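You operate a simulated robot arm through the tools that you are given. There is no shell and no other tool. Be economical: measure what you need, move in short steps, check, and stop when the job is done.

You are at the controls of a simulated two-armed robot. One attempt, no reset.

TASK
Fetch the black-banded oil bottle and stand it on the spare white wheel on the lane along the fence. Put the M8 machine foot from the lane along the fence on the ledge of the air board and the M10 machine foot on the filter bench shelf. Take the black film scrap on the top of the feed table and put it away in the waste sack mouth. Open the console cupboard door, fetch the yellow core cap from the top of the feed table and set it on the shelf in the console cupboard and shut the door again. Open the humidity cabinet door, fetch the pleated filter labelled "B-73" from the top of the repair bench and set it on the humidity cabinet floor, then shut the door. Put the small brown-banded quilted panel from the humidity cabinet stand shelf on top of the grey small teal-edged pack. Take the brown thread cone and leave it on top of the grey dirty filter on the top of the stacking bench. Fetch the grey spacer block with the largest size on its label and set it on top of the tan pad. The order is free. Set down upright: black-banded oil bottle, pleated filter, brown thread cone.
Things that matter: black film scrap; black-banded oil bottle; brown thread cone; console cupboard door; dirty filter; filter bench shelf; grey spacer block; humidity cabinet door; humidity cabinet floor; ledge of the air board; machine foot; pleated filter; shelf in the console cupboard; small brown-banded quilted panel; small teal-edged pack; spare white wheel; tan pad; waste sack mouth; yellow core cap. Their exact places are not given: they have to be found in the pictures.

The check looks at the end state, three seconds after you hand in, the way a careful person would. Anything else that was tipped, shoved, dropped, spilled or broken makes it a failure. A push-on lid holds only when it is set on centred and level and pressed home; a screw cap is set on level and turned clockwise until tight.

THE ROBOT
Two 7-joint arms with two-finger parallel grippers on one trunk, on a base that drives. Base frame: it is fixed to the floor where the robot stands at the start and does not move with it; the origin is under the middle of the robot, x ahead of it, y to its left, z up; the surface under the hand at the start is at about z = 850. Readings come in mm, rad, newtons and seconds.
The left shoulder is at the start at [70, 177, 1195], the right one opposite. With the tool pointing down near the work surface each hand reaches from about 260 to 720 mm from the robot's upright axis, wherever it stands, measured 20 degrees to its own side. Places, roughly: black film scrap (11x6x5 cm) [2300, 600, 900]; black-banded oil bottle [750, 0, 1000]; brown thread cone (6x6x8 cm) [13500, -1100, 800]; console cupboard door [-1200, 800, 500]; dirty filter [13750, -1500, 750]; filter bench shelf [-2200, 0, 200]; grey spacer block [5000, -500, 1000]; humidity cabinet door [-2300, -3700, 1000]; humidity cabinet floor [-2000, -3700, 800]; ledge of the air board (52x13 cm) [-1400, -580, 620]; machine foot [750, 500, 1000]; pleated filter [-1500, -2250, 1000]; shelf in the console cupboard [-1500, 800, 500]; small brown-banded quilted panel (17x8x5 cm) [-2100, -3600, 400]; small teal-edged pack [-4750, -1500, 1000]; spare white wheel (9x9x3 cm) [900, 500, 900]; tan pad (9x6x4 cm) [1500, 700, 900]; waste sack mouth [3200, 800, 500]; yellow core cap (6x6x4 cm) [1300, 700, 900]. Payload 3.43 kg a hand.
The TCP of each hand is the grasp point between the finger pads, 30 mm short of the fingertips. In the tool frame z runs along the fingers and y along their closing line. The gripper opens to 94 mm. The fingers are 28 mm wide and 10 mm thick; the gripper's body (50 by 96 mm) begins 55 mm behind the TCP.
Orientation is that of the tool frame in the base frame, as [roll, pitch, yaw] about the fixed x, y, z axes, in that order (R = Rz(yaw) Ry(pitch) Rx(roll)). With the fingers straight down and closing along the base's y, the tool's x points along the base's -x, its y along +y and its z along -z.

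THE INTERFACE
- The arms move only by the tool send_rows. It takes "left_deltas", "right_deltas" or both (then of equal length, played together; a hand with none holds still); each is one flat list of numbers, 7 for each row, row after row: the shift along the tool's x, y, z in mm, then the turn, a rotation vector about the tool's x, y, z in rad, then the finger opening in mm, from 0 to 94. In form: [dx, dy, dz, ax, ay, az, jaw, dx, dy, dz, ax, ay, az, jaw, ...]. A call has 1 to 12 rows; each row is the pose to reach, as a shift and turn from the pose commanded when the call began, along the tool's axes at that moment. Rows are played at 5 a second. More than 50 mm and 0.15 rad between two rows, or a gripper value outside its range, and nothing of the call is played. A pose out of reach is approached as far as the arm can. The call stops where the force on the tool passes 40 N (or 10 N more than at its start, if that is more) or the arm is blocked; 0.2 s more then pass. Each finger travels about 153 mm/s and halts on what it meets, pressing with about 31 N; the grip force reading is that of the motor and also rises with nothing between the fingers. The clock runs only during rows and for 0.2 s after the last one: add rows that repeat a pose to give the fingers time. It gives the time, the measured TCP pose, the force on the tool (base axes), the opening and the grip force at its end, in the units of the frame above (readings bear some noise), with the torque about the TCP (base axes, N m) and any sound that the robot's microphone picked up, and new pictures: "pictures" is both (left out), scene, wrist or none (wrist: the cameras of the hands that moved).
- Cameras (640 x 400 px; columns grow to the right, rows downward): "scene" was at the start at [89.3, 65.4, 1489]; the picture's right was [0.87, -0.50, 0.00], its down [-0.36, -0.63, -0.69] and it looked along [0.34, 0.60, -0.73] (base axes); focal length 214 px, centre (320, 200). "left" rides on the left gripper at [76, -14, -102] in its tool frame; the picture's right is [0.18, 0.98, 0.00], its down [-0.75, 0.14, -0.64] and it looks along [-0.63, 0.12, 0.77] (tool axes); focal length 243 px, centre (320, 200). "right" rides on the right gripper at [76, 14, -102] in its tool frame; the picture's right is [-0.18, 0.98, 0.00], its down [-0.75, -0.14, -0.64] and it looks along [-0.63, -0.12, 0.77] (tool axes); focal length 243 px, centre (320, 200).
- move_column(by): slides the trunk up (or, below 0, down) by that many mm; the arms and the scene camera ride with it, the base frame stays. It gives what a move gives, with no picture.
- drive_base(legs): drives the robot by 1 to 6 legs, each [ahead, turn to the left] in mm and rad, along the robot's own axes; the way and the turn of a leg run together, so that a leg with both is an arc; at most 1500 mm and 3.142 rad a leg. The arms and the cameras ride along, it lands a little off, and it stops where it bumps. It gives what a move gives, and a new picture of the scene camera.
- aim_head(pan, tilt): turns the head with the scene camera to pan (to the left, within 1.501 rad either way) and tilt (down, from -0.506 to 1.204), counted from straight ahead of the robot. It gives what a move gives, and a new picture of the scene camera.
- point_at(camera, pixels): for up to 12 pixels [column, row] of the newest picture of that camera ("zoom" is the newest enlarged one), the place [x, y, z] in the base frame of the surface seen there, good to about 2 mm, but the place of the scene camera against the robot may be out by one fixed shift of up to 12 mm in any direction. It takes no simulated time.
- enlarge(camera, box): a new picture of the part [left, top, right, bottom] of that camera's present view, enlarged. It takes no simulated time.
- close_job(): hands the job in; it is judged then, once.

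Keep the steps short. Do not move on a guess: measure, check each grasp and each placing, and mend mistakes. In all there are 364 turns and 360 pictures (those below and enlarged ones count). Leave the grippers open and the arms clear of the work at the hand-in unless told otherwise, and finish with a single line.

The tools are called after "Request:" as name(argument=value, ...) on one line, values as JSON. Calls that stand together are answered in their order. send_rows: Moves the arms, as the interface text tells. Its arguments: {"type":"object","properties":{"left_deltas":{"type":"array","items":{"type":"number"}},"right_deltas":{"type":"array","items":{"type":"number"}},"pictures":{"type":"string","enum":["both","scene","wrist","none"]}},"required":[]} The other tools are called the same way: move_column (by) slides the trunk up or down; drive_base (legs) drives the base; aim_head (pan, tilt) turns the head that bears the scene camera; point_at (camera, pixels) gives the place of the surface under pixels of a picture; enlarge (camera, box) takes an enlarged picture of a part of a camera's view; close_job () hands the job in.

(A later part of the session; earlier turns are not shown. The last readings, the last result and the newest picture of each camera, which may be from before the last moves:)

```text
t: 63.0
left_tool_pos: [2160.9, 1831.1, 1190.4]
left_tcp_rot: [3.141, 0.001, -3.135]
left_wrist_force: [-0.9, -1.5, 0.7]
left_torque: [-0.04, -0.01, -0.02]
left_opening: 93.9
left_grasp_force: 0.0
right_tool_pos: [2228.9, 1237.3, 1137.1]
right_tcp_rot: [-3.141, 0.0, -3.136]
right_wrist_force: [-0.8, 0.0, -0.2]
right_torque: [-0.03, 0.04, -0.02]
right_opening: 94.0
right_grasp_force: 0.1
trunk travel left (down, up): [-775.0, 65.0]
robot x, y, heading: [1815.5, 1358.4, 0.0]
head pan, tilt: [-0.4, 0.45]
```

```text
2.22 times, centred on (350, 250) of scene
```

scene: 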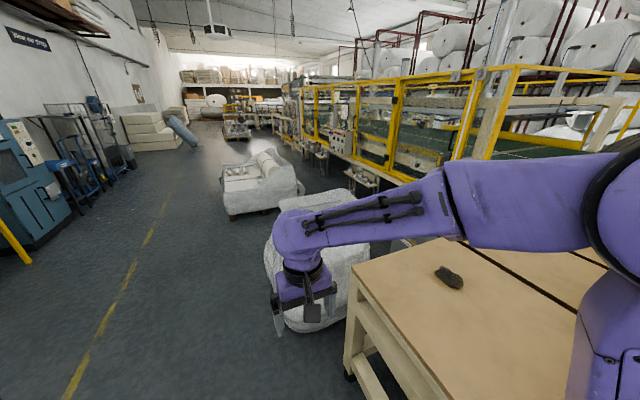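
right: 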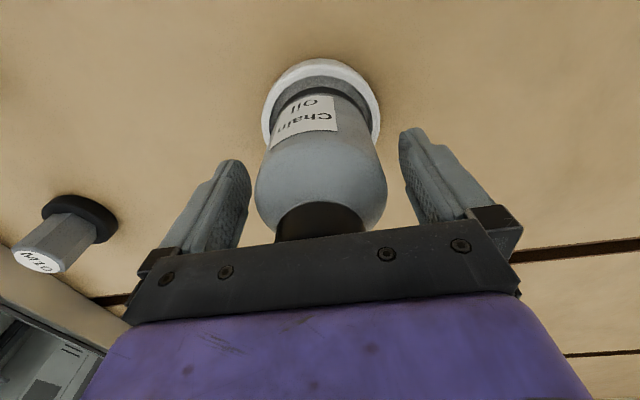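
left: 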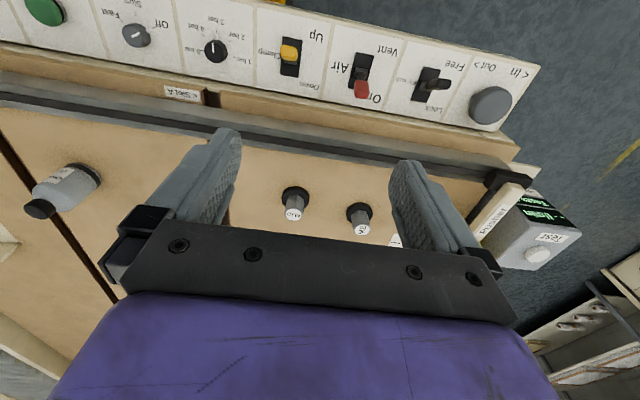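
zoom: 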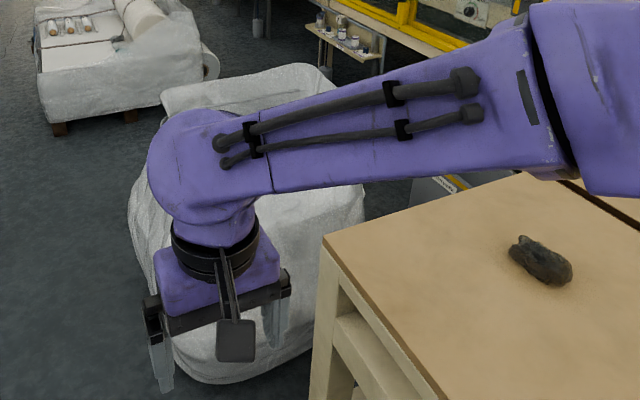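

Request:
drive_base(legs=[[600, 0], [0, -1.571], [125, 0]])

Request:
aim_head(pan=0.0, tilt=0.8)

```text
t: 71.1
left_tool_pos: [2886.0, 887.4, 1191.6]
left_tcp_rot: [-3.142, 0.003, 1.57]
left_wrist_force: [0.4, -0.7, -0.9]
left_torque: [-0.02, -0.06, -0.01]
left_opening: 93.9
left_grasp_force: 0.0
right_tool_pos: [2292.4, 823.2, 1136.7]
right_tcp_rot: [-3.141, 0.001, 1.572]
right_wrist_force: [0.7, -0.1, -0.2]
right_torque: [-0.03, -0.01, 0.03]
right_opening: 94.1
right_grasp_force: 0.0
trunk travel left (down, up): [-775.0, 65.0]
robot x, y, heading: [2410.9, 1235.4, -1.573]
head pan, tilt: [-0.4, 0.45]
```

scene: 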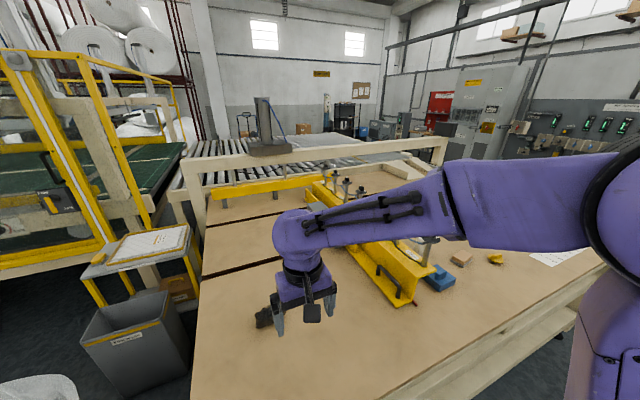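

```text
t: 72.0
left_tool_pos: [2887.4, 886.7, 1191.7]
left_tcp_rot: [3.141, 0.0, 1.57]
left_wrist_force: [0.2, -0.4, 0.1]
left_torque: [0.0, -0.01, 0.02]
left_opening: 93.8
left_grasp_force: 0.1
right_tool_pos: [2293.3, 821.4, 1137.0]
right_tcp_rot: [3.141, 0.0, 1.571]
right_wrist_force: [0.2, -0.1, -0.3]
right_torque: [0.0, -0.01, -0.02]
right_opening: 94.1
right_grasp_force: 0.1
trunk travel left (down, up): [-775.0, 65.0]
robot x, y, heading: [2415.8, 1235.4, -1.57]
head pan, tilt: [0.0, 0.799]
```

scene: 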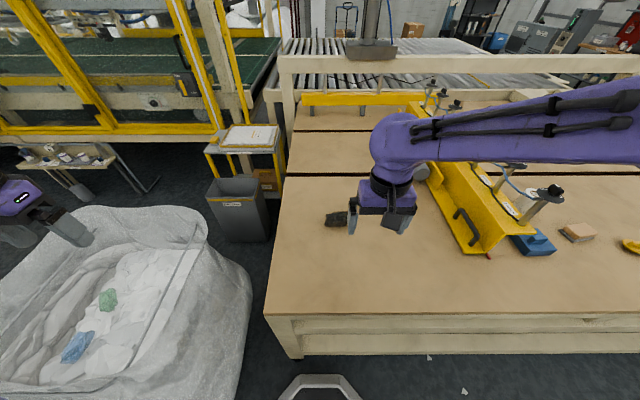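

Request:
enlarge(camera="scene", box=[0, 160, 360, 385])

Request:
point_at(camera="scene", pixels=[[327, 220], [337, 219], [344, 219], [336, 226], [337, 213], [105, 300], [180, 235], [40, 330], [190, 320], [130, 260], [100, 205], [250, 290]])

```text
1.78 times, centred on (180, 272) of scene
```

zoom: 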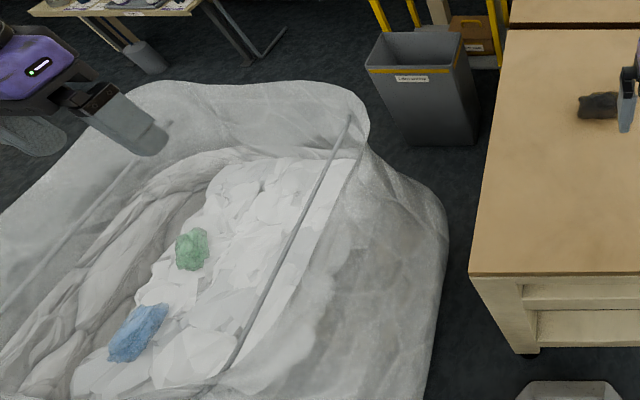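

```text
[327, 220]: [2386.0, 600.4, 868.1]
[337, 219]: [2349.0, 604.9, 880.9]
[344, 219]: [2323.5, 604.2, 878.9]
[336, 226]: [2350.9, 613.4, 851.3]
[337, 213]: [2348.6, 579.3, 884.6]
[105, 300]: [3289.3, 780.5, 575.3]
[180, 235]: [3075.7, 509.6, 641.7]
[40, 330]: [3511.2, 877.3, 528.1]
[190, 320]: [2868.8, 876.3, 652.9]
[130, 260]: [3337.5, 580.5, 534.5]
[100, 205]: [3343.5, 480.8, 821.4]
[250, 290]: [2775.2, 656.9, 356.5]
```

Request:
send_rows(right_deltas=[-20, 6, 10, 0, 0, -0.14, 94, -40, 12, 20, 0, 0, -0.28, 94, -60, 18, 30, 0, 0, -0.42, 94, -80, 24, 40, 0, 0, -0.56, 94, -100, 30, 50, 0, 0, -0.7, 94, -120, 36, 60, 0, 0, -0.84, 94, -140, 42, 70, 0, 0, -0.98, 94, -160, 48, 80, 0, 0, -1.12, 94, -180, 52, 90, 0, 0, -1.26, 94, -200, 57, 100, 0, 0, -1.4, 94, -226, 57, 110, 0, 0, -1.54, 94], pictures="wrist")

```text
t: 74.3
left_tool_pos: [2887.2, 884.3, 1191.5]
left_tcp_rot: [-3.141, 0.001, 1.572]
left_wrist_force: [-0.1, -1.4, 0.2]
left_torque: [-0.01, 0.0, -0.01]
left_opening: 93.9
left_grasp_force: 0.1
right_tool_pos: [2351.6, 592.9, 1026.1]
right_tcp_rot: [3.139, -0.002, 3.114]
right_wrist_force: [0.3, -0.6, -0.2]
right_torque: [0.01, 0.01, 0.03]
right_opening: 94.1
right_grasp_force: 0.0
trunk travel left (down, up): [-775.0, 65.0]
robot x, y, heading: [2417.5, 1232.6, -1.573]
head pan, tilt: [0.0, 0.799]
```

right: 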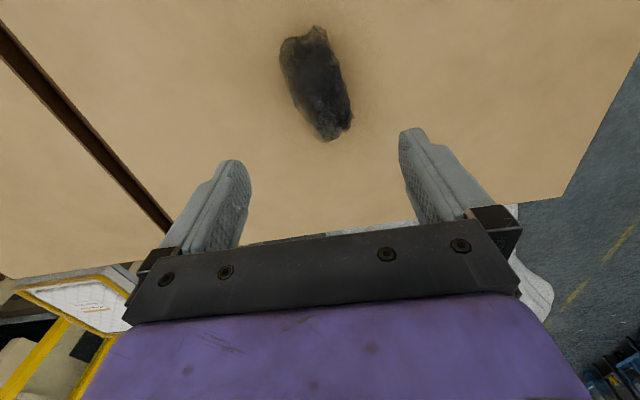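

Request:
point_at(camera="right", pixels=[[315, 80], [305, 50], [330, 120], [318, 35], [335, 137], [290, 80], [340, 85]])

```text
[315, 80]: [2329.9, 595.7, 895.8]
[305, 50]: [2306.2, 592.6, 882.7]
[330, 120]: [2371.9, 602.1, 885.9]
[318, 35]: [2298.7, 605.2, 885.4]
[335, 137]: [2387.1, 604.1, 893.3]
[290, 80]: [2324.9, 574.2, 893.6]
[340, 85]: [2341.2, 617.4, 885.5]
```

Request:
send_rows(right_deltas=[8, 5, 45, 0, 0, 0, 94, 8, 5, 90, 0, 0, 0, 94, 8, 5, 125, 0, 0, 0, 94, 8, 5, 140, 0, 0, 0, 94, 8, 5, 140, 0, 0, 0, 60, 8, 5, 140, 0, 0, 0, 20, 8, 5, 140, 0, 0, 0, 10, 8, 5, 140, 0, 0, 0, 10, 8, 5, 110, 0, 0, 0, 10, 8, 5, 70, 0, 0, 0, 10], pictures="wrist")

```text
t: 76.5
left_tool_pos: [2888.4, 888.0, 1190.3]
left_tcp_rot: [-3.141, 0.003, 1.572]
left_wrist_force: [0.2, 0.4, 0.2]
left_torque: [-0.01, 0.03, -0.02]
left_opening: 93.9
left_grasp_force: 0.0
right_tool_pos: [2343.0, 600.6, 956.9]
right_tcp_rot: [-3.14, 0.001, 3.11]
right_wrist_force: [-0.1, 0.3, -0.6]
right_torque: [0.05, 0.01, 0.03]
right_opening: 48.8
right_grasp_force: 30.9
trunk travel left (down, up): [-775.0, 65.0]
robot x, y, heading: [2416.0, 1234.1, -1.567]
head pan, tilt: [0.0, 0.799]
```

right: 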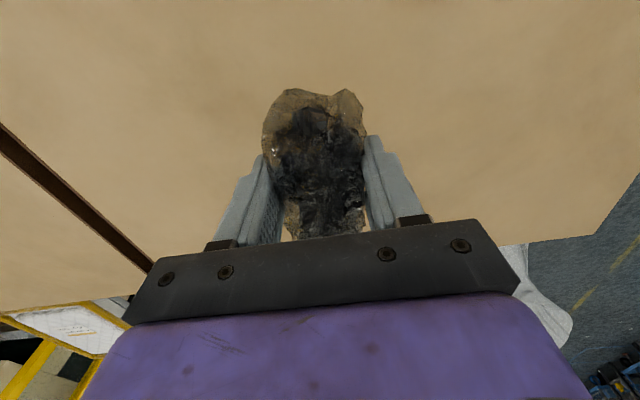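

Request:
send_rows(right_deltas=[0, 20, -45, 0, 0, 0.14, 10, 0, 60, -90, 0, 0, 0.28, 10, 0, 100, -135, 0, 0, 0.42, 10, 0, 140, -170, 0, 0, 0.56, 10, 0, 180, -180, 0, 0, 0.7, 10, 0, 210, -180, 0, 0, 0.84, 10, 0, 230, -180, 0, 0, 0.98, 10, 0, 230, -180, 0, 0, 1.12, 10, 0, 230, -180, 0, 0, 1.26, 10, 0, 230, -180, 0, 0, 1.4, 10, 0, 230, -180, 0, 0, 1.54, 10], pictures="none")

Request:
drive_base(legs=[[-250, 0], [0, 1.1]])

Request:
aim_head(pan=-0.2, tilt=0.75)

```text
refused: row 2 steps farther than a row can; nothing moved
```

```text
t: 81.1
left_tool_pos: [2939.8, 1749.3, 1191.9]
left_tcp_rot: [-3.141, 0.002, 2.664]
left_wrist_force: [0.2, -0.5, 0.2]
left_torque: [-0.01, -0.01, 0.01]
left_opening: 93.9
left_grasp_force: 0.0
right_tool_pos: [2945.9, 1133.2, 957.8]
right_tcp_rot: [3.141, 0.001, -2.077]
right_wrist_force: [0.8, -0.9, -0.4]
right_torque: [0.0, -0.01, -0.01]
right_opening: 48.6
right_grasp_force: 30.8
trunk travel left (down, up): [-775.0, 65.0]
robot x, y, heading: [2413.7, 1484.6, -0.474]
head pan, tilt: [0.0, 0.799]
```

scene: 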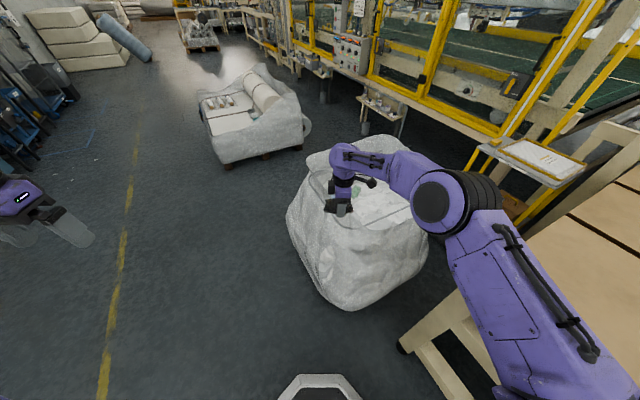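

```text
t: 81.9
left_tool_pos: [2939.0, 1748.5, 1191.3]
left_tcp_rot: [-3.141, 0.001, 2.666]
left_wrist_force: [0.3, 0.4, -0.2]
left_torque: [0.01, -0.02, -0.02]
left_opening: 93.9
left_grasp_force: 0.0
right_tool_pos: [2945.5, 1133.6, 957.2]
right_tcp_rot: [3.141, 0.0, -2.077]
right_wrist_force: [0.1, 0.8, -0.2]
right_torque: [-0.01, 0.01, 0.0]
right_opening: 48.4
right_grasp_force: 30.9
trunk travel left (down, up): [-775.0, 65.0]
robot x, y, heading: [2413.9, 1488.3, -0.472]
head pan, tilt: [-0.201, 0.75]
```

scene: 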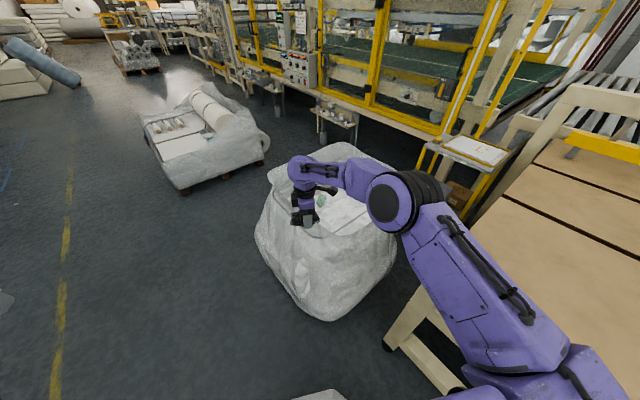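

Request:
point_at(camera="scene", pixels=[[334, 318], [258, 245], [300, 235], [355, 235], [393, 240], [335, 200], [360, 212], [350, 155], [280, 200], [330, 240], [322, 200]])

Request:
enlarge(camera="scene", box=[240, 130, 420, 330])

```text
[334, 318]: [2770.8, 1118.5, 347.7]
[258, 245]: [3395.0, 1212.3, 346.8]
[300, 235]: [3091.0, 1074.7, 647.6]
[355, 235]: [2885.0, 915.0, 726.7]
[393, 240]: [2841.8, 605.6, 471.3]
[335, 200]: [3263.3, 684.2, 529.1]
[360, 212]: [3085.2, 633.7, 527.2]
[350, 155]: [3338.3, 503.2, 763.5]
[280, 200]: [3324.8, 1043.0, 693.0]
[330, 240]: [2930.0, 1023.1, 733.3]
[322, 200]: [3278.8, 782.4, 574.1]
```

```text
2.00 times, centred on (330, 230) of scene
```

zoom: 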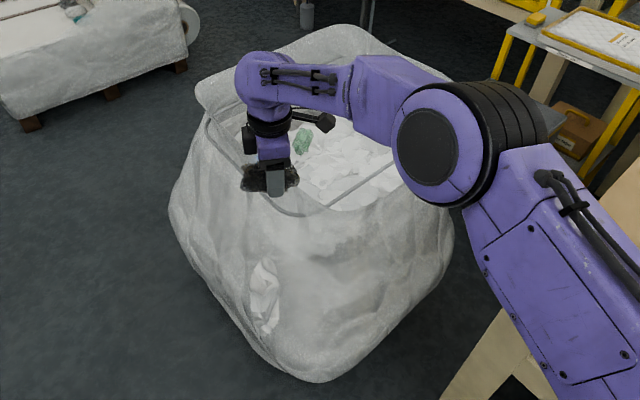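

Request:
drive_base(legs=[[0, 0.6], [873, 0], [0, -1.7]])

Request:
aim_head(pan=-0.1, tilt=0.85)

```text
t: 86.0
left_tool_pos: [3038.0, 2015.5, 1192.3]
left_tcp_rot: [3.137, -0.001, -3.081]
left_wrist_force: [-0.2, -0.4, 0.6]
left_torque: [-0.03, -0.03, 0.0]
left_opening: 94.0
left_grasp_force: 0.1
right_tool_pos: [3359.7, 1491.0, 957.3]
right_tcp_rot: [3.133, 0.018, -1.543]
right_wrist_force: [-0.5, 2.4, 1.2]
right_torque: [-0.12, 0.0, -0.02]
right_opening: 48.6
right_grasp_force: 30.8
trunk travel left (down, up): [-775.0, 65.0]
robot x, y, heading: [2717.4, 1529.7, -0.045]
head pan, tilt: [-0.201, 0.75]
stopped in leg 2: the robot was blocked; the commanded pose is now the measured one
```

scene: 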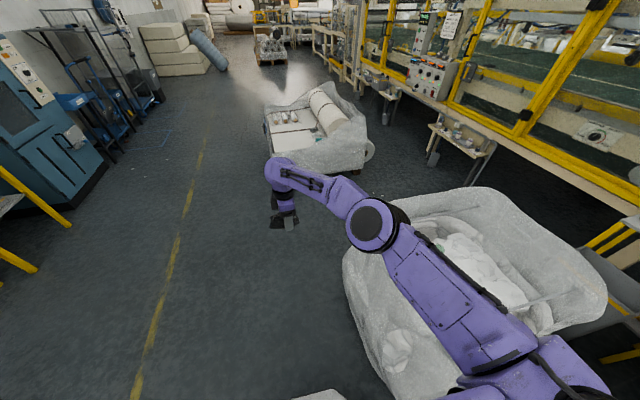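

```text
t: 86.7
left_tool_pos: [3037.0, 2017.7, 1192.1]
left_tcp_rot: [3.139, 0.003, -3.08]
left_wrist_force: [0.3, 0.1, -0.3]
left_torque: [0.02, 0.01, 0.01]
left_opening: 94.2
left_grasp_force: 0.1
right_tool_pos: [3359.8, 1492.4, 958.8]
right_tcp_rot: [3.137, 0.007, -1.541]
right_wrist_force: [0.5, -0.8, 0.6]
right_torque: [-0.03, 0.01, 0.02]
right_opening: 48.7
right_grasp_force: 30.7
trunk travel left (down, up): [-775.0, 65.0]
robot x, y, heading: [2723.4, 1531.0, -0.046]
head pan, tilt: [-0.099, 0.85]
```

scene: 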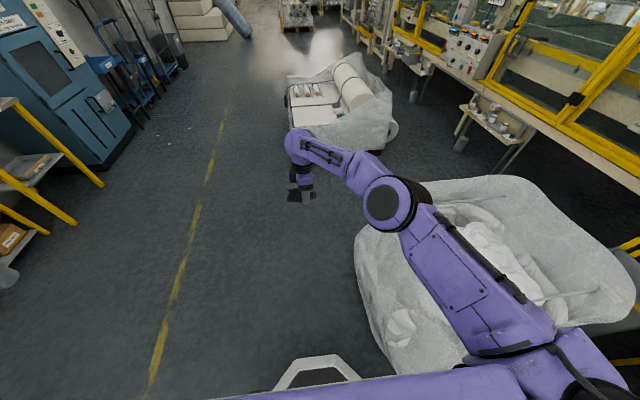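

Request:
drive_base(legs=[[-200, 0], [0, 0.42], [500, 0], [0, -0.37], [270, 0], [0, -1.57]])

Request:
aim_head(pan=-0.1, tilt=1.0)

```text
t: 98.6
left_tool_pos: [3758.9, 1420.2, 1190.9]
left_tcp_rot: [-3.142, 0.002, 1.666]
left_wrist_force: [0.4, 0.0, -0.1]
left_torque: [-0.02, -0.02, -0.05]
left_opening: 94.1
left_grasp_force: 0.0
right_tool_pos: [3244.9, 1081.9, 959.1]
right_tcp_rot: [3.136, 0.009, -3.075]
right_wrist_force: [-0.5, 0.6, -0.4]
right_torque: [0.02, 0.0, 0.0]
right_opening: 48.6
right_grasp_force: 31.1
trunk travel left (down, up): [-775.0, 65.0]
robot x, y, heading: [3265.5, 1720.3, -1.584]
head pan, tilt: [-0.099, 0.85]
```

scene: 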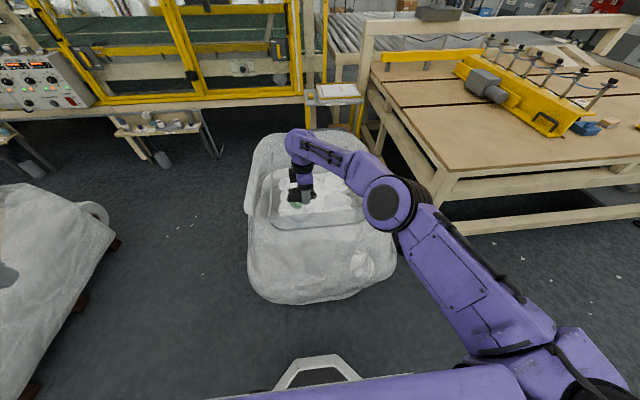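

```text
t: 99.3
left_tool_pos: [3759.4, 1420.3, 1192.1]
left_tcp_rot: [-3.141, 0.002, 1.665]
left_wrist_force: [-0.9, 0.2, -0.3]
left_torque: [0.0, -0.01, 0.03]
left_opening: 94.0
left_grasp_force: 0.1
right_tool_pos: [3244.3, 1082.5, 959.7]
right_tcp_rot: [3.136, 0.009, -3.076]
right_wrist_force: [0.6, -0.7, -0.8]
right_torque: [0.01, 0.01, 0.03]
right_opening: 48.8
right_grasp_force: 30.7
trunk travel left (down, up): [-775.0, 65.0]
robot x, y, heading: [3260.6, 1718.1, -1.584]
head pan, tilt: [-0.099, 1.0]
```

scene: 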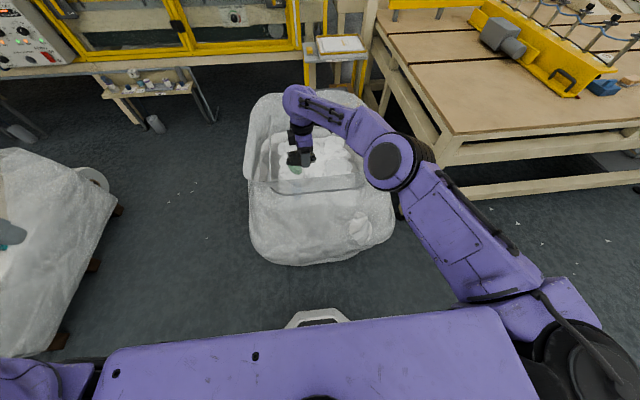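

Request:
point_at(camera="scene", pixels=[[320, 262], [255, 250], [390, 230], [320, 190], [275, 190], [350, 185], [320, 140], [320, 170], [320, 318], [340, 150], [295, 145]])

```text
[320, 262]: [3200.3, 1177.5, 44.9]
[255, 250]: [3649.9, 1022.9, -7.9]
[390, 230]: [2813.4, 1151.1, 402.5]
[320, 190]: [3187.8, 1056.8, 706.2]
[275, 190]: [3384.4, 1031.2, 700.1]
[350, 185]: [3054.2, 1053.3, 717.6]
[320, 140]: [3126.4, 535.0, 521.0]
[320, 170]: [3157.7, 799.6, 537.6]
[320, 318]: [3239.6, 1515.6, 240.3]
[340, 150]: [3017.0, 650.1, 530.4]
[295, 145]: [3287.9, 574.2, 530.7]
```

Request:
drive_base(legs=[[165, 0.013]])

Request:
send_rows(right_deltas=[0, -20, 45, 0, 0, 0, 10, 0, -30, 90, 0, 0, 0, 10, 0, -30, 135, 0, 0, 0, 10, 0, -30, 180, 0, 0, 0, 10, 0, -30, 225, 0, 0, 0, 10, 0, -30, 270, 0, 0, 0, 10], pictures="both")

```text
t: 100.7
left_tool_pos: [3760.9, 1263.7, 1192.4]
left_tcp_rot: [3.141, 0.004, 1.678]
left_wrist_force: [-0.1, 0.8, 0.5]
left_torque: [-0.02, 0.0, 0.03]
left_opening: 94.1
left_grasp_force: 0.1
right_tool_pos: [3251.3, 918.5, 961.5]
right_tcp_rot: [3.14, 0.008, -3.064]
right_wrist_force: [-0.5, 0.1, -0.4]
right_torque: [0.01, 0.0, 0.0]
right_opening: 48.5
right_grasp_force: 31.1
trunk travel left (down, up): [-775.0, 65.0]
robot x, y, heading: [3260.0, 1557.0, -1.575]
head pan, tilt: [-0.099, 1.0]
```

scene: 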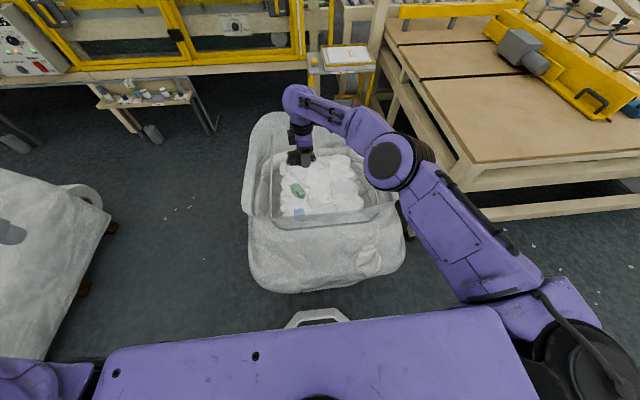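

```text
t: 102.1
left_tool_pos: [3760.6, 1260.8, 1193.0]
left_tcp_rot: [3.141, 0.002, 1.678]
left_wrist_force: [0.1, -0.6, 0.0]
left_torque: [0.04, -0.04, 0.01]
left_opening: 94.2
left_grasp_force: 0.2
right_tool_pos: [3207.1, 960.1, 735.1]
right_tcp_rot: [3.139, 0.009, -3.066]
right_wrist_force: [0.3, 0.2, -0.4]
right_torque: [0.0, 0.01, 0.02]
right_opening: 48.3
right_grasp_force: 31.0
right hand out of reach, approached as far as the arm can: row 1, 2, 3, 4, 5, 6
trunk travel left (down, up): [-775.0, 65.0]
robot x, y, heading: [3257.5, 1551.1, -1.578]
head pan, tilt: [-0.099, 1.0]
```

scene: 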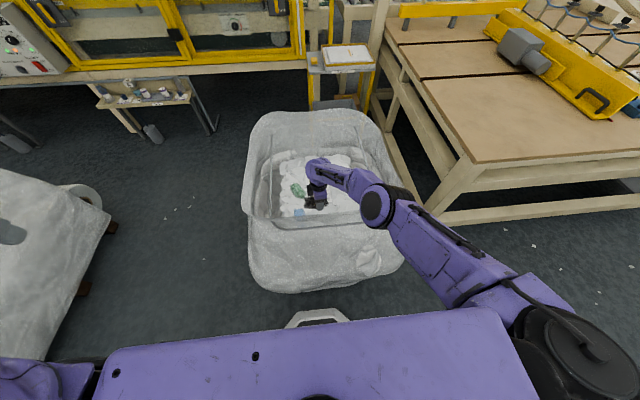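
right: 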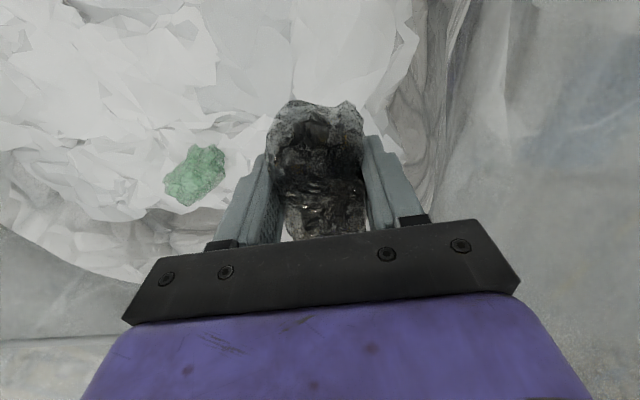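

Request:
drive_base(legs=[[45, 0]])

Request:
move_column(by=-70)

Request:
send_rows(right_deltas=[0, 0, 0, 0, 0, 0, 10], pictures="wrist")

```text
t: 103.0
left_tool_pos: [3761.9, 1244.4, 1191.5]
left_tcp_rot: [3.141, 0.0, 1.678]
left_wrist_force: [0.2, -0.6, -0.5]
left_torque: [0.03, -0.01, 0.0]
left_opening: 94.2
left_grasp_force: 0.1
right_tool_pos: [3209.8, 941.4, 735.7]
right_tcp_rot: [3.138, 0.009, -3.065]
right_wrist_force: [-0.4, -0.9, -0.2]
right_torque: [0.01, 0.02, 0.0]
right_opening: 49.1
right_grasp_force: 30.5
trunk travel left (down, up): [-775.0, 65.0]
robot x, y, heading: [3260.4, 1540.8, -1.574]
head pan, tilt: [-0.099, 1.0]
stopped in leg 1: the robot was blocked; the commanded pose is now the measured one
```

scene: 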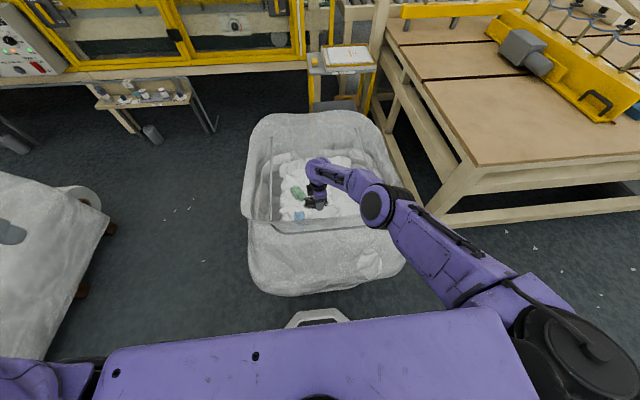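

```text
t: 104.0
left_tool_pos: [3761.4, 1246.4, 1123.7]
left_tcp_rot: [-3.142, 0.001, 1.677]
left_wrist_force: [0.6, 0.2, -0.3]
left_torque: [0.03, -0.03, 0.0]
left_opening: 93.9
left_grasp_force: 0.1
right_tool_pos: [3209.9, 943.0, 666.4]
right_tcp_rot: [3.139, 0.01, -3.064]
right_wrist_force: [0.5, -0.5, -0.2]
right_torque: [0.01, 0.0, 0.0]
right_opening: 48.4
right_grasp_force: 30.6
trunk travel left (down, up): [-705.0, 135.0]
robot x, y, heading: [3262.6, 1540.8, -1.574]
head pan, tilt: [-0.099, 1.0]
```

```text
t: 104.5
left_tool_pos: [3761.0, 1246.2, 1122.4]
left_tcp_rot: [3.141, 0.001, 1.678]
left_wrist_force: [0.4, -0.4, 0.3]
left_torque: [0.01, 0.0, -0.01]
left_opening: 93.6
left_grasp_force: 0.0
right_tool_pos: [3207.9, 943.3, 665.3]
right_tcp_rot: [3.138, 0.009, -3.064]
right_wrist_force: [0.1, -0.8, -0.1]
right_torque: [0.02, -0.01, 0.03]
right_opening: 48.3
right_grasp_force: 31.4
trunk travel left (down, up): [-705.0, 135.0]
robot x, y, heading: [3258.0, 1537.4, -1.566]
head pan, tilt: [-0.099, 1.0]
```

right: 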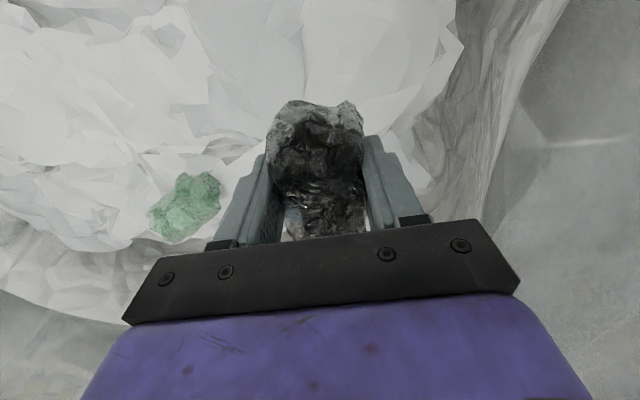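

Request:
send_rows(right_deltas=[0, 0, 0, 0, 0, 0, 75, 0, 0, 0, 0, 0, 0, 75, 0, 0, -40, 0, 0, 0, 75, 0, 0, -85, 0, 0, 0, 75], pictures="wrist")

```text
t: 105.5
left_tool_pos: [3762.2, 1248.1, 1122.0]
left_tcp_rot: [3.142, 0.003, 1.677]
left_wrist_force: [0.0, 0.2, -0.1]
left_torque: [-0.05, 0.0, -0.02]
left_opening: 93.9
left_grasp_force: 0.1
right_tool_pos: [3208.1, 943.8, 751.4]
right_tcp_rot: [-3.141, 0.007, -3.065]
right_wrist_force: [0.3, 0.4, 0.4]
right_torque: [0.0, 0.01, -0.01]
right_opening: 75.0
right_grasp_force: 0.0
trunk travel left (down, up): [-705.0, 135.0]
robot x, y, heading: [3261.2, 1542.2, -1.57]
head pan, tilt: [-0.099, 1.0]
```

right: 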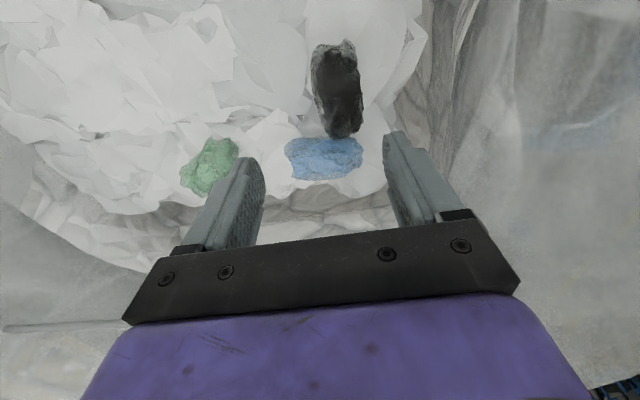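

Request:
send_rows(right_deltas=[0, 0, -45, 0, 0, 0, 94, 0, 0, -90, 0, 0, 0.15, 94, 0, 20, -130, 0, 0, 0.3, 94, 0, 50, -165, 0, 0, 0.45, 94, 0, 80, -200, 0, 0, 0.6, 94, 0, 110, -235, 0, 0, 0.75, 94, 0, 140, -270, 0, 0, 0.9, 94, 0, 165, -300, 0, 0, 1.05, 94, 0, 185, -320, 0, 0, 1.2, 94, 0, 200, -330, 0, 0, 1.35, 94, 0, 200, -330, 0, 0, 1.5, 94, 0, 200, -330, 0, 0, 1.62, 94], pictures="none")

Request:
move_column(by=70)

Request:
drive_base(legs=[[-170, 0], [0, 1.571]])

Request:
aim_head(pan=-0.3, tilt=0.3)

```text
t: 108.0
left_tool_pos: [3760.5, 1247.2, 1121.5]
left_tcp_rot: [3.142, 0.005, 1.678]
left_wrist_force: [0.2, 0.4, -0.5]
left_torque: [-0.01, 0.0, 0.01]
left_opening: 94.2
left_grasp_force: 0.0
right_tool_pos: [3188.5, 1143.5, 1082.1]
right_tcp_rot: [3.132, -0.003, 1.597]
right_wrist_force: [0.3, -0.3, 0.6]
right_torque: [0.01, 0.01, -0.01]
right_opening: 93.9
right_grasp_force: 0.1
trunk travel left (down, up): [-705.0, 135.0]
robot x, y, heading: [3259.8, 1540.3, -1.574]
head pan, tilt: [-0.099, 1.0]
```

```text
t: 109.1
left_tool_pos: [3760.1, 1246.7, 1191.6]
left_tcp_rot: [-3.141, 0.003, 1.676]
left_wrist_force: [-0.3, 0.9, -0.1]
left_torque: [0.01, 0.04, 0.0]
left_opening: 93.9
left_grasp_force: 0.1
right_tool_pos: [3190.1, 1141.7, 1151.7]
right_tcp_rot: [3.135, -0.001, 1.598]
right_wrist_force: [-0.2, 0.1, 0.1]
right_torque: [0.01, 0.0, 0.0]
right_opening: 94.1
right_grasp_force: 0.1
trunk travel left (down, up): [-775.0, 65.0]
robot x, y, heading: [3256.8, 1537.8, -1.574]
head pan, tilt: [-0.099, 1.0]
```

```text
t: 114.4
left_tool_pos: [3554.1, 2210.1, 1192.2]
left_tcp_rot: [-3.141, 0.004, -3.038]
left_wrist_force: [-0.2, -0.5, -0.3]
left_torque: [-0.01, 0.0, 0.0]
left_opening: 94.1
left_grasp_force: 0.1
right_tool_pos: [3657.9, 1638.0, 1150.3]
right_tcp_rot: [3.133, -0.001, -3.12]
right_wrist_force: [0.2, 0.0, 0.1]
right_torque: [0.03, 0.01, -0.01]
right_opening: 93.9
right_grasp_force: 0.1
trunk travel left (down, up): [-775.0, 65.0]
robot x, y, heading: [3261.0, 1709.4, -0.008]
head pan, tilt: [-0.099, 1.0]
```

scene: 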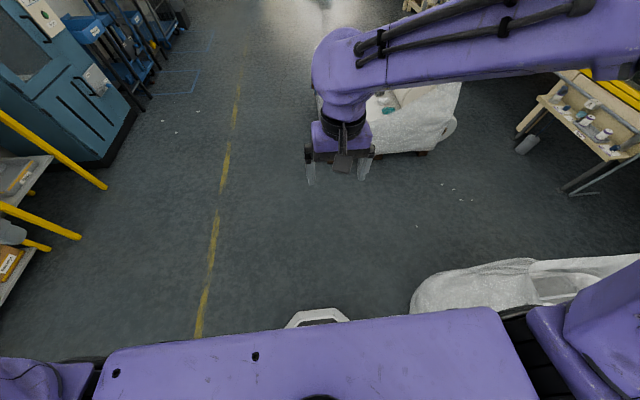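

```text
t: 115.5
left_tool_pos: [3556.5, 2208.7, 1191.8]
left_tcp_rot: [3.141, 0.003, -3.04]
left_wrist_force: [-0.7, -0.4, 0.8]
left_torque: [-0.02, 0.01, -0.03]
left_opening: 93.8
left_grasp_force: 0.0
right_tool_pos: [3657.1, 1636.4, 1150.5]
right_tcp_rot: [3.135, -0.001, -3.119]
right_wrist_force: [-0.1, 0.2, -0.1]
right_torque: [0.0, 0.03, 0.02]
right_opening: 94.1
right_grasp_force: 0.0
trunk travel left (down, up): [-775.0, 65.0]
robot x, y, heading: [3257.9, 1711.8, -0.006]
head pan, tilt: [-0.3, 0.3]
```

scene: 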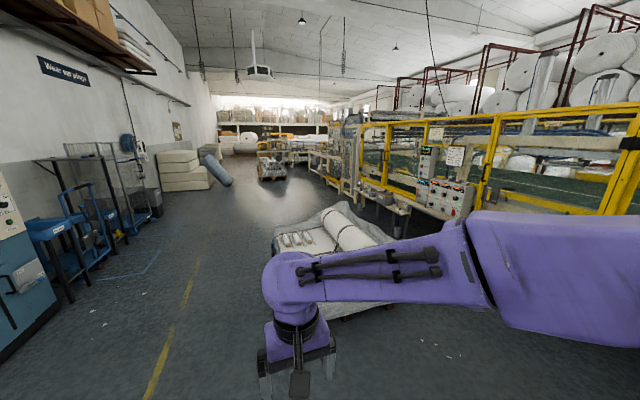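

Request:
point_at(camera="scene", pixels=[[278, 235], [320, 318], [395, 300], [270, 170], [200, 180], [130, 280], [345, 190], [440, 205], [385, 205], [320, 165], [350, 215]])

Request:
enlarge(camera="scene", box=[180, 100, 500, 260])

```text
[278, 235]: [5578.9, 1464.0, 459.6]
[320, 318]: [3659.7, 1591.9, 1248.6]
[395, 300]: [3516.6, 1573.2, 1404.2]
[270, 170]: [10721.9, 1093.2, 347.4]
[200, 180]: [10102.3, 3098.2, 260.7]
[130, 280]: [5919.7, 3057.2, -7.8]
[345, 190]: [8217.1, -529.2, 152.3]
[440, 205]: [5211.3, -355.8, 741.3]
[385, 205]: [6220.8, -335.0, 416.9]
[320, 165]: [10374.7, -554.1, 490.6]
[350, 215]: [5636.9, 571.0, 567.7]
```

```text
2.00 times, centred on (340, 180) of scene
```

zoom: 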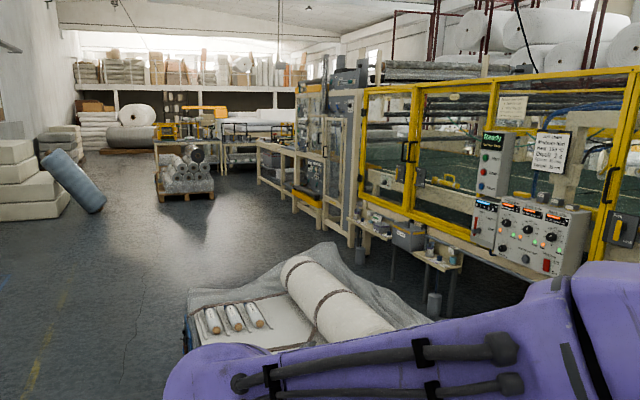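

Request:
drive_base(legs=[[400, 0], [0, -0.8]])

Request:
aim_head(pan=0.25, tilt=0.5)

```text
t: 120.1
left_tool_pos: [4225.7, 1841.6, 1192.0]
left_tcp_rot: [3.141, 0.005, 2.443]
left_wrist_force: [-0.2, 0.2, -0.5]
left_torque: [0.01, 0.02, 0.0]
left_opening: 94.1
left_grasp_force: 0.1
right_tool_pos: [3886.5, 1369.9, 1151.6]
right_tcp_rot: [3.133, -0.002, 2.365]
right_wrist_force: [0.6, -0.1, -0.9]
right_torque: [0.03, 0.01, -0.02]
right_opening: 93.9
right_grasp_force: 0.0
trunk travel left (down, up): [-775.0, 65.0]
robot x, y, heading: [3661.8, 1702.2, -0.807]
head pan, tilt: [-0.3, 0.3]
```

scene: 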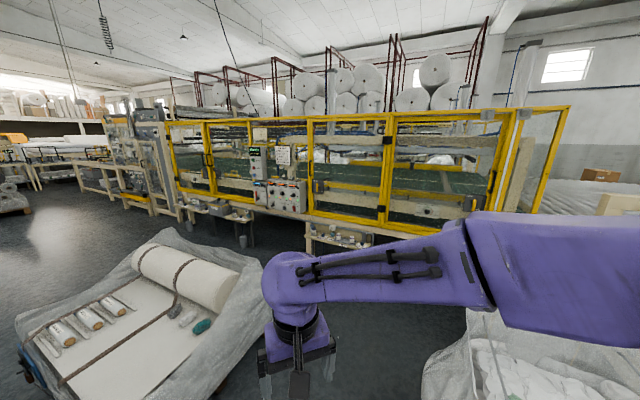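

```text
t: 121.0
left_tool_pos: [4225.8, 1841.2, 1191.5]
left_tcp_rot: [-3.141, 0.003, 2.443]
left_wrist_force: [0.0, 0.1, 0.3]
left_torque: [0.02, 0.01, -0.04]
left_opening: 94.0
left_grasp_force: 0.0
right_tool_pos: [3885.6, 1370.1, 1149.8]
right_tcp_rot: [3.133, -0.001, 2.364]
right_wrist_force: [-0.3, -1.1, 0.9]
right_torque: [0.0, 0.01, -0.03]
right_opening: 93.9
right_grasp_force: 0.1
trunk travel left (down, up): [-775.0, 65.0]
robot x, y, heading: [3660.5, 1707.5, -0.806]
head pan, tilt: [0.25, 0.499]
```

scene: 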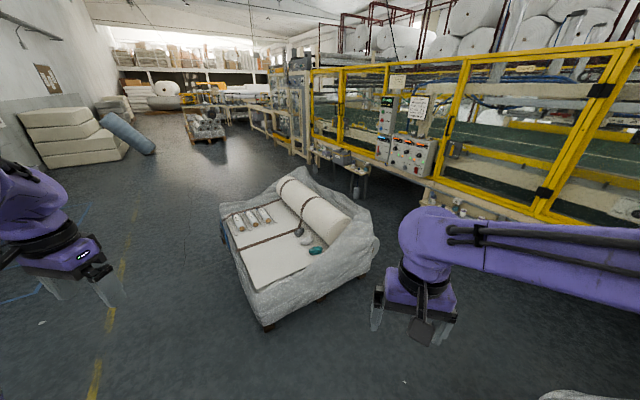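

Request:
point_at(camera="scene", pixels=[[268, 325], [375, 262], [222, 215], [370, 215], [340, 155], [420, 180], [455, 205], [375, 170], [355, 195], [395, 145], [620, 395]])

Request:
enlarge(camera="scene", box=[280, 60, 520, 220])

```text
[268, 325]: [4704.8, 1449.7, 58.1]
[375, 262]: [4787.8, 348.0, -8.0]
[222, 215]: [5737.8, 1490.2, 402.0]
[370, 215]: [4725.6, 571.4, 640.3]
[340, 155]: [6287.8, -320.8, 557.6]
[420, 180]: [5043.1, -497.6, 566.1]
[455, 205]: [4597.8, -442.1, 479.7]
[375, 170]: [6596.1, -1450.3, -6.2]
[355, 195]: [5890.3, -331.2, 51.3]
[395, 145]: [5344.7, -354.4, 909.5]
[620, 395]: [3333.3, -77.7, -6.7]
```

```text
2.50 times, centred on (400, 140) of scene
```

zoom: 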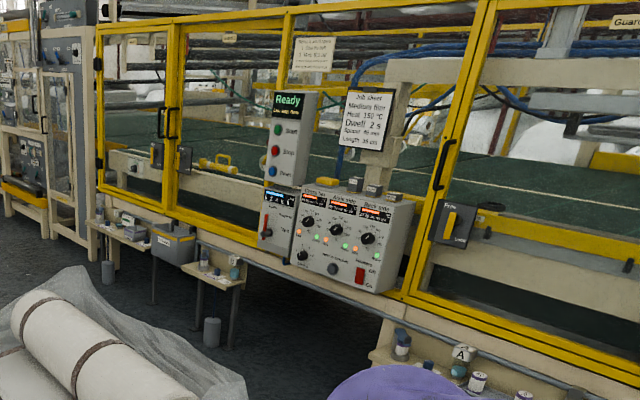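

Request:
drive_base(legs=[[0, -0.348], [1210, 0], [0, 0.45]])

Request:
aim_head(pan=0.2, tilt=0.5)

```text
t: 124.9
left_tool_pos: [4357.6, 1327.9, 1193.3]
left_tcp_rot: [3.14, -0.001, 2.036]
left_wrist_force: [-0.3, 0.0, -0.3]
left_torque: [0.02, -0.01, 0.02]
left_opening: 93.8
left_grasp_force: 0.1
right_tool_pos: [3863.4, 1026.8, 1150.4]
right_tcp_rot: [3.132, -0.004, 1.971]
right_wrist_force: [-0.7, -1.0, 0.3]
right_torque: [-0.02, 0.0, 0.03]
right_opening: 93.9
right_grasp_force: 0.0
trunk travel left (down, up): [-775.0, 65.0]
robot x, y, heading: [3804.5, 1430.9, -1.364]
head pan, tilt: [0.25, 0.499]
stopped in leg 2: the robot was blocked; the commanded pose is now the measured one
```

scene: 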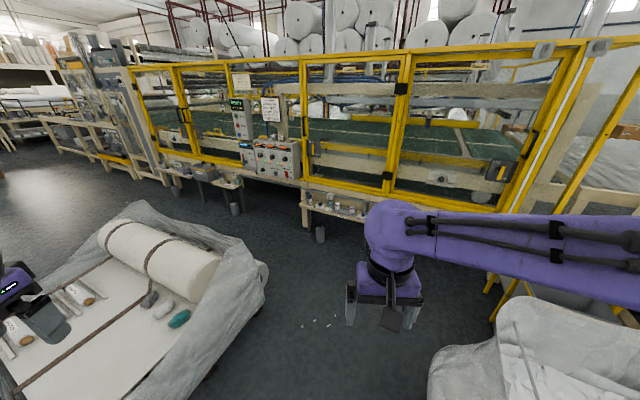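

```text
t: 125.5
left_tool_pos: [4359.7, 1327.8, 1191.5]
left_tcp_rot: [3.141, -0.001, 2.036]
left_wrist_force: [-0.2, -0.8, -0.2]
left_torque: [0.03, 0.0, -0.02]
left_opening: 93.9
left_grasp_force: 0.3
right_tool_pos: [3864.7, 1028.0, 1151.1]
right_tcp_rot: [3.133, -0.004, 1.967]
right_wrist_force: [0.4, 0.0, -0.5]
right_torque: [0.01, -0.01, 0.01]
right_opening: 94.1
right_grasp_force: 0.0
trunk travel left (down, up): [-775.0, 65.0]
robot x, y, heading: [3802.5, 1428.7, -1.365]
head pan, tilt: [0.201, 0.499]
```

scene: 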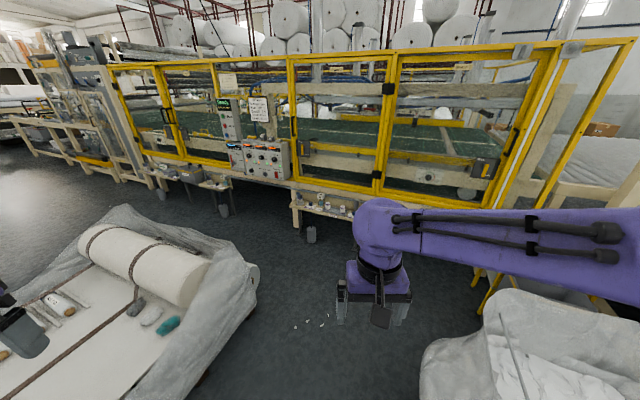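

Request:
drive_base(legs=[[-280, 0], [0, 1.365], [430, 0], [0, -1.571], [700, 0]])

Request:
aim_head(pan=-0.6, tilt=0.7)

Request:
aim_head(pan=0.8, tilt=0.6)

```text
t: 140.3
left_tool_pos: [4712.5, 796.6, 1192.0]
left_tcp_rot: [-3.14, 0.001, 1.836]
left_wrist_force: [0.1, 0.2, 0.2]
left_torque: [-0.01, -0.03, 0.0]
left_opening: 93.9
left_grasp_force: 0.0
right_tool_pos: [4167.6, 600.7, 1152.2]
right_tcp_rot: [3.135, -0.003, 1.765]
right_wrist_force: [0.0, -0.3, 0.1]
right_torque: [0.0, 0.02, 0.02]
right_opening: 93.9
right_grasp_force: 0.1
trunk travel left (down, up): [-775.0, 65.0]
robot x, y, heading: [4185.9, 1007.2, -1.565]
head pan, tilt: [0.201, 0.499]
```

scene: 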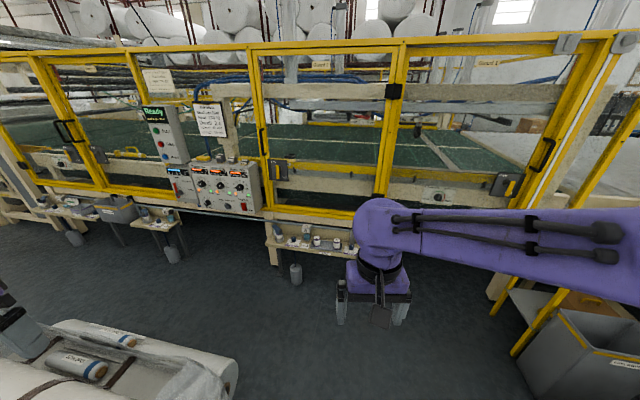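

```text
t: 141.4
left_tool_pos: [4712.5, 796.5, 1191.7]
left_tcp_rot: [-3.142, 0.0, 1.835]
left_wrist_force: [-0.3, -0.1, -0.1]
left_torque: [0.0, 0.0, 0.02]
left_opening: 94.0
left_grasp_force: 0.1
right_tool_pos: [4166.7, 600.6, 1150.3]
right_tcp_rot: [3.135, -0.003, 1.77]
right_wrist_force: [-0.7, -0.4, 0.2]
right_torque: [0.01, 0.04, -0.01]
right_opening: 94.3
right_grasp_force: 0.0
trunk travel left (down, up): [-775.0, 65.0]
robot x, y, heading: [4185.4, 1005.0, -1.561]
head pan, tilt: [-0.6, 0.7]
```

scene: 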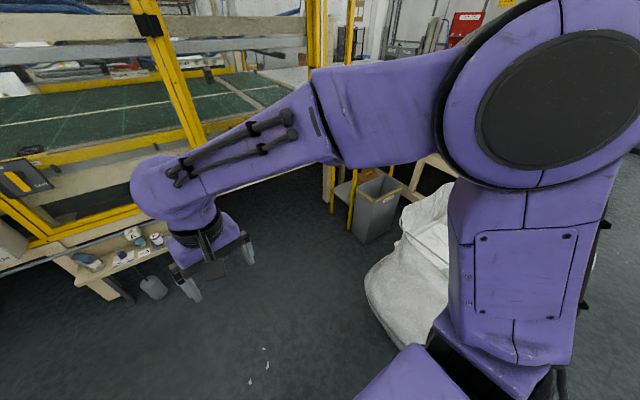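

```text
t: 142.9
left_tool_pos: [4711.4, 796.6, 1191.5]
left_tcp_rot: [3.141, 0.0, 1.835]
left_wrist_force: [-0.8, -0.4, -0.7]
left_torque: [-0.01, -0.01, -0.03]
left_opening: 94.0
left_grasp_force: 0.1
right_tool_pos: [4167.4, 600.5, 1151.0]
right_tcp_rot: [3.134, -0.005, 1.767]
right_wrist_force: [1.3, -0.1, 0.3]
right_torque: [-0.01, 0.05, -0.02]
right_opening: 93.8
right_grasp_force: 0.0
trunk travel left (down, up): [-775.0, 65.0]
robot x, y, heading: [4189.6, 1007.6, -1.562]
head pan, tilt: [0.799, 0.6]
```

scene: 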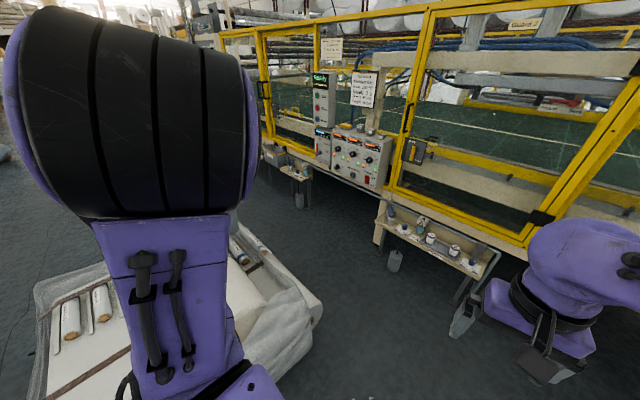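

Request:
enlarge(camera="scene", box=[300, 110, 410, 190])

Request:
point_at(camera="scene", pixels=[[320, 320], [310, 290], [380, 150], [350, 170], [450, 245], [470, 275], [395, 265], [270, 395], [300, 340], [360, 130], [345, 127]])

```text
5.00 times, centred on (355, 150) of scene
```

zoom: 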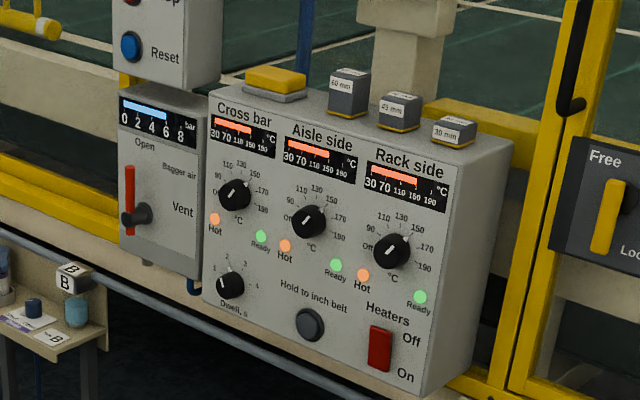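

```text
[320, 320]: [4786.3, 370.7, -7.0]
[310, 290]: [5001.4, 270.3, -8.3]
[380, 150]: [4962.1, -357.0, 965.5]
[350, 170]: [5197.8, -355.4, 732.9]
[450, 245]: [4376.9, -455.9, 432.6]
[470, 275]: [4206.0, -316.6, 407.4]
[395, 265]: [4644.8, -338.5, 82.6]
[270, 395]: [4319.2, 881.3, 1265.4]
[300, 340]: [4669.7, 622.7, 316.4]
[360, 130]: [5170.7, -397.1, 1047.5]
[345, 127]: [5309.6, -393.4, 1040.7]
```

Request:
enlarge(camera="scene", box=[220, 230, 380, 400])

Request:
point_at(camera="scene", pixels=[[318, 320], [316, 326], [312, 332], [305, 345], [290, 365], [320, 308], [316, 300], [300, 285], [310, 315], [280, 375]])

```text
2.35 times, centred on (300, 315) of scene
```

zoom: 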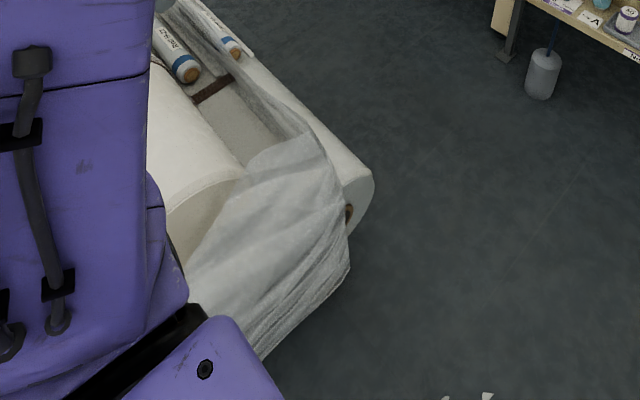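

```text
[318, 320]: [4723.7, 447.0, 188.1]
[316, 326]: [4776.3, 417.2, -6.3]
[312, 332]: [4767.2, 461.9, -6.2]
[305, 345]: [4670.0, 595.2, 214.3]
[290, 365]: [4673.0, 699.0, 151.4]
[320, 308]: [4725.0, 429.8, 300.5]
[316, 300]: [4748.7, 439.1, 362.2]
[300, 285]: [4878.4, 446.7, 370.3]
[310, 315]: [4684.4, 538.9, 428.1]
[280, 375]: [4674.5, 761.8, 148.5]
```

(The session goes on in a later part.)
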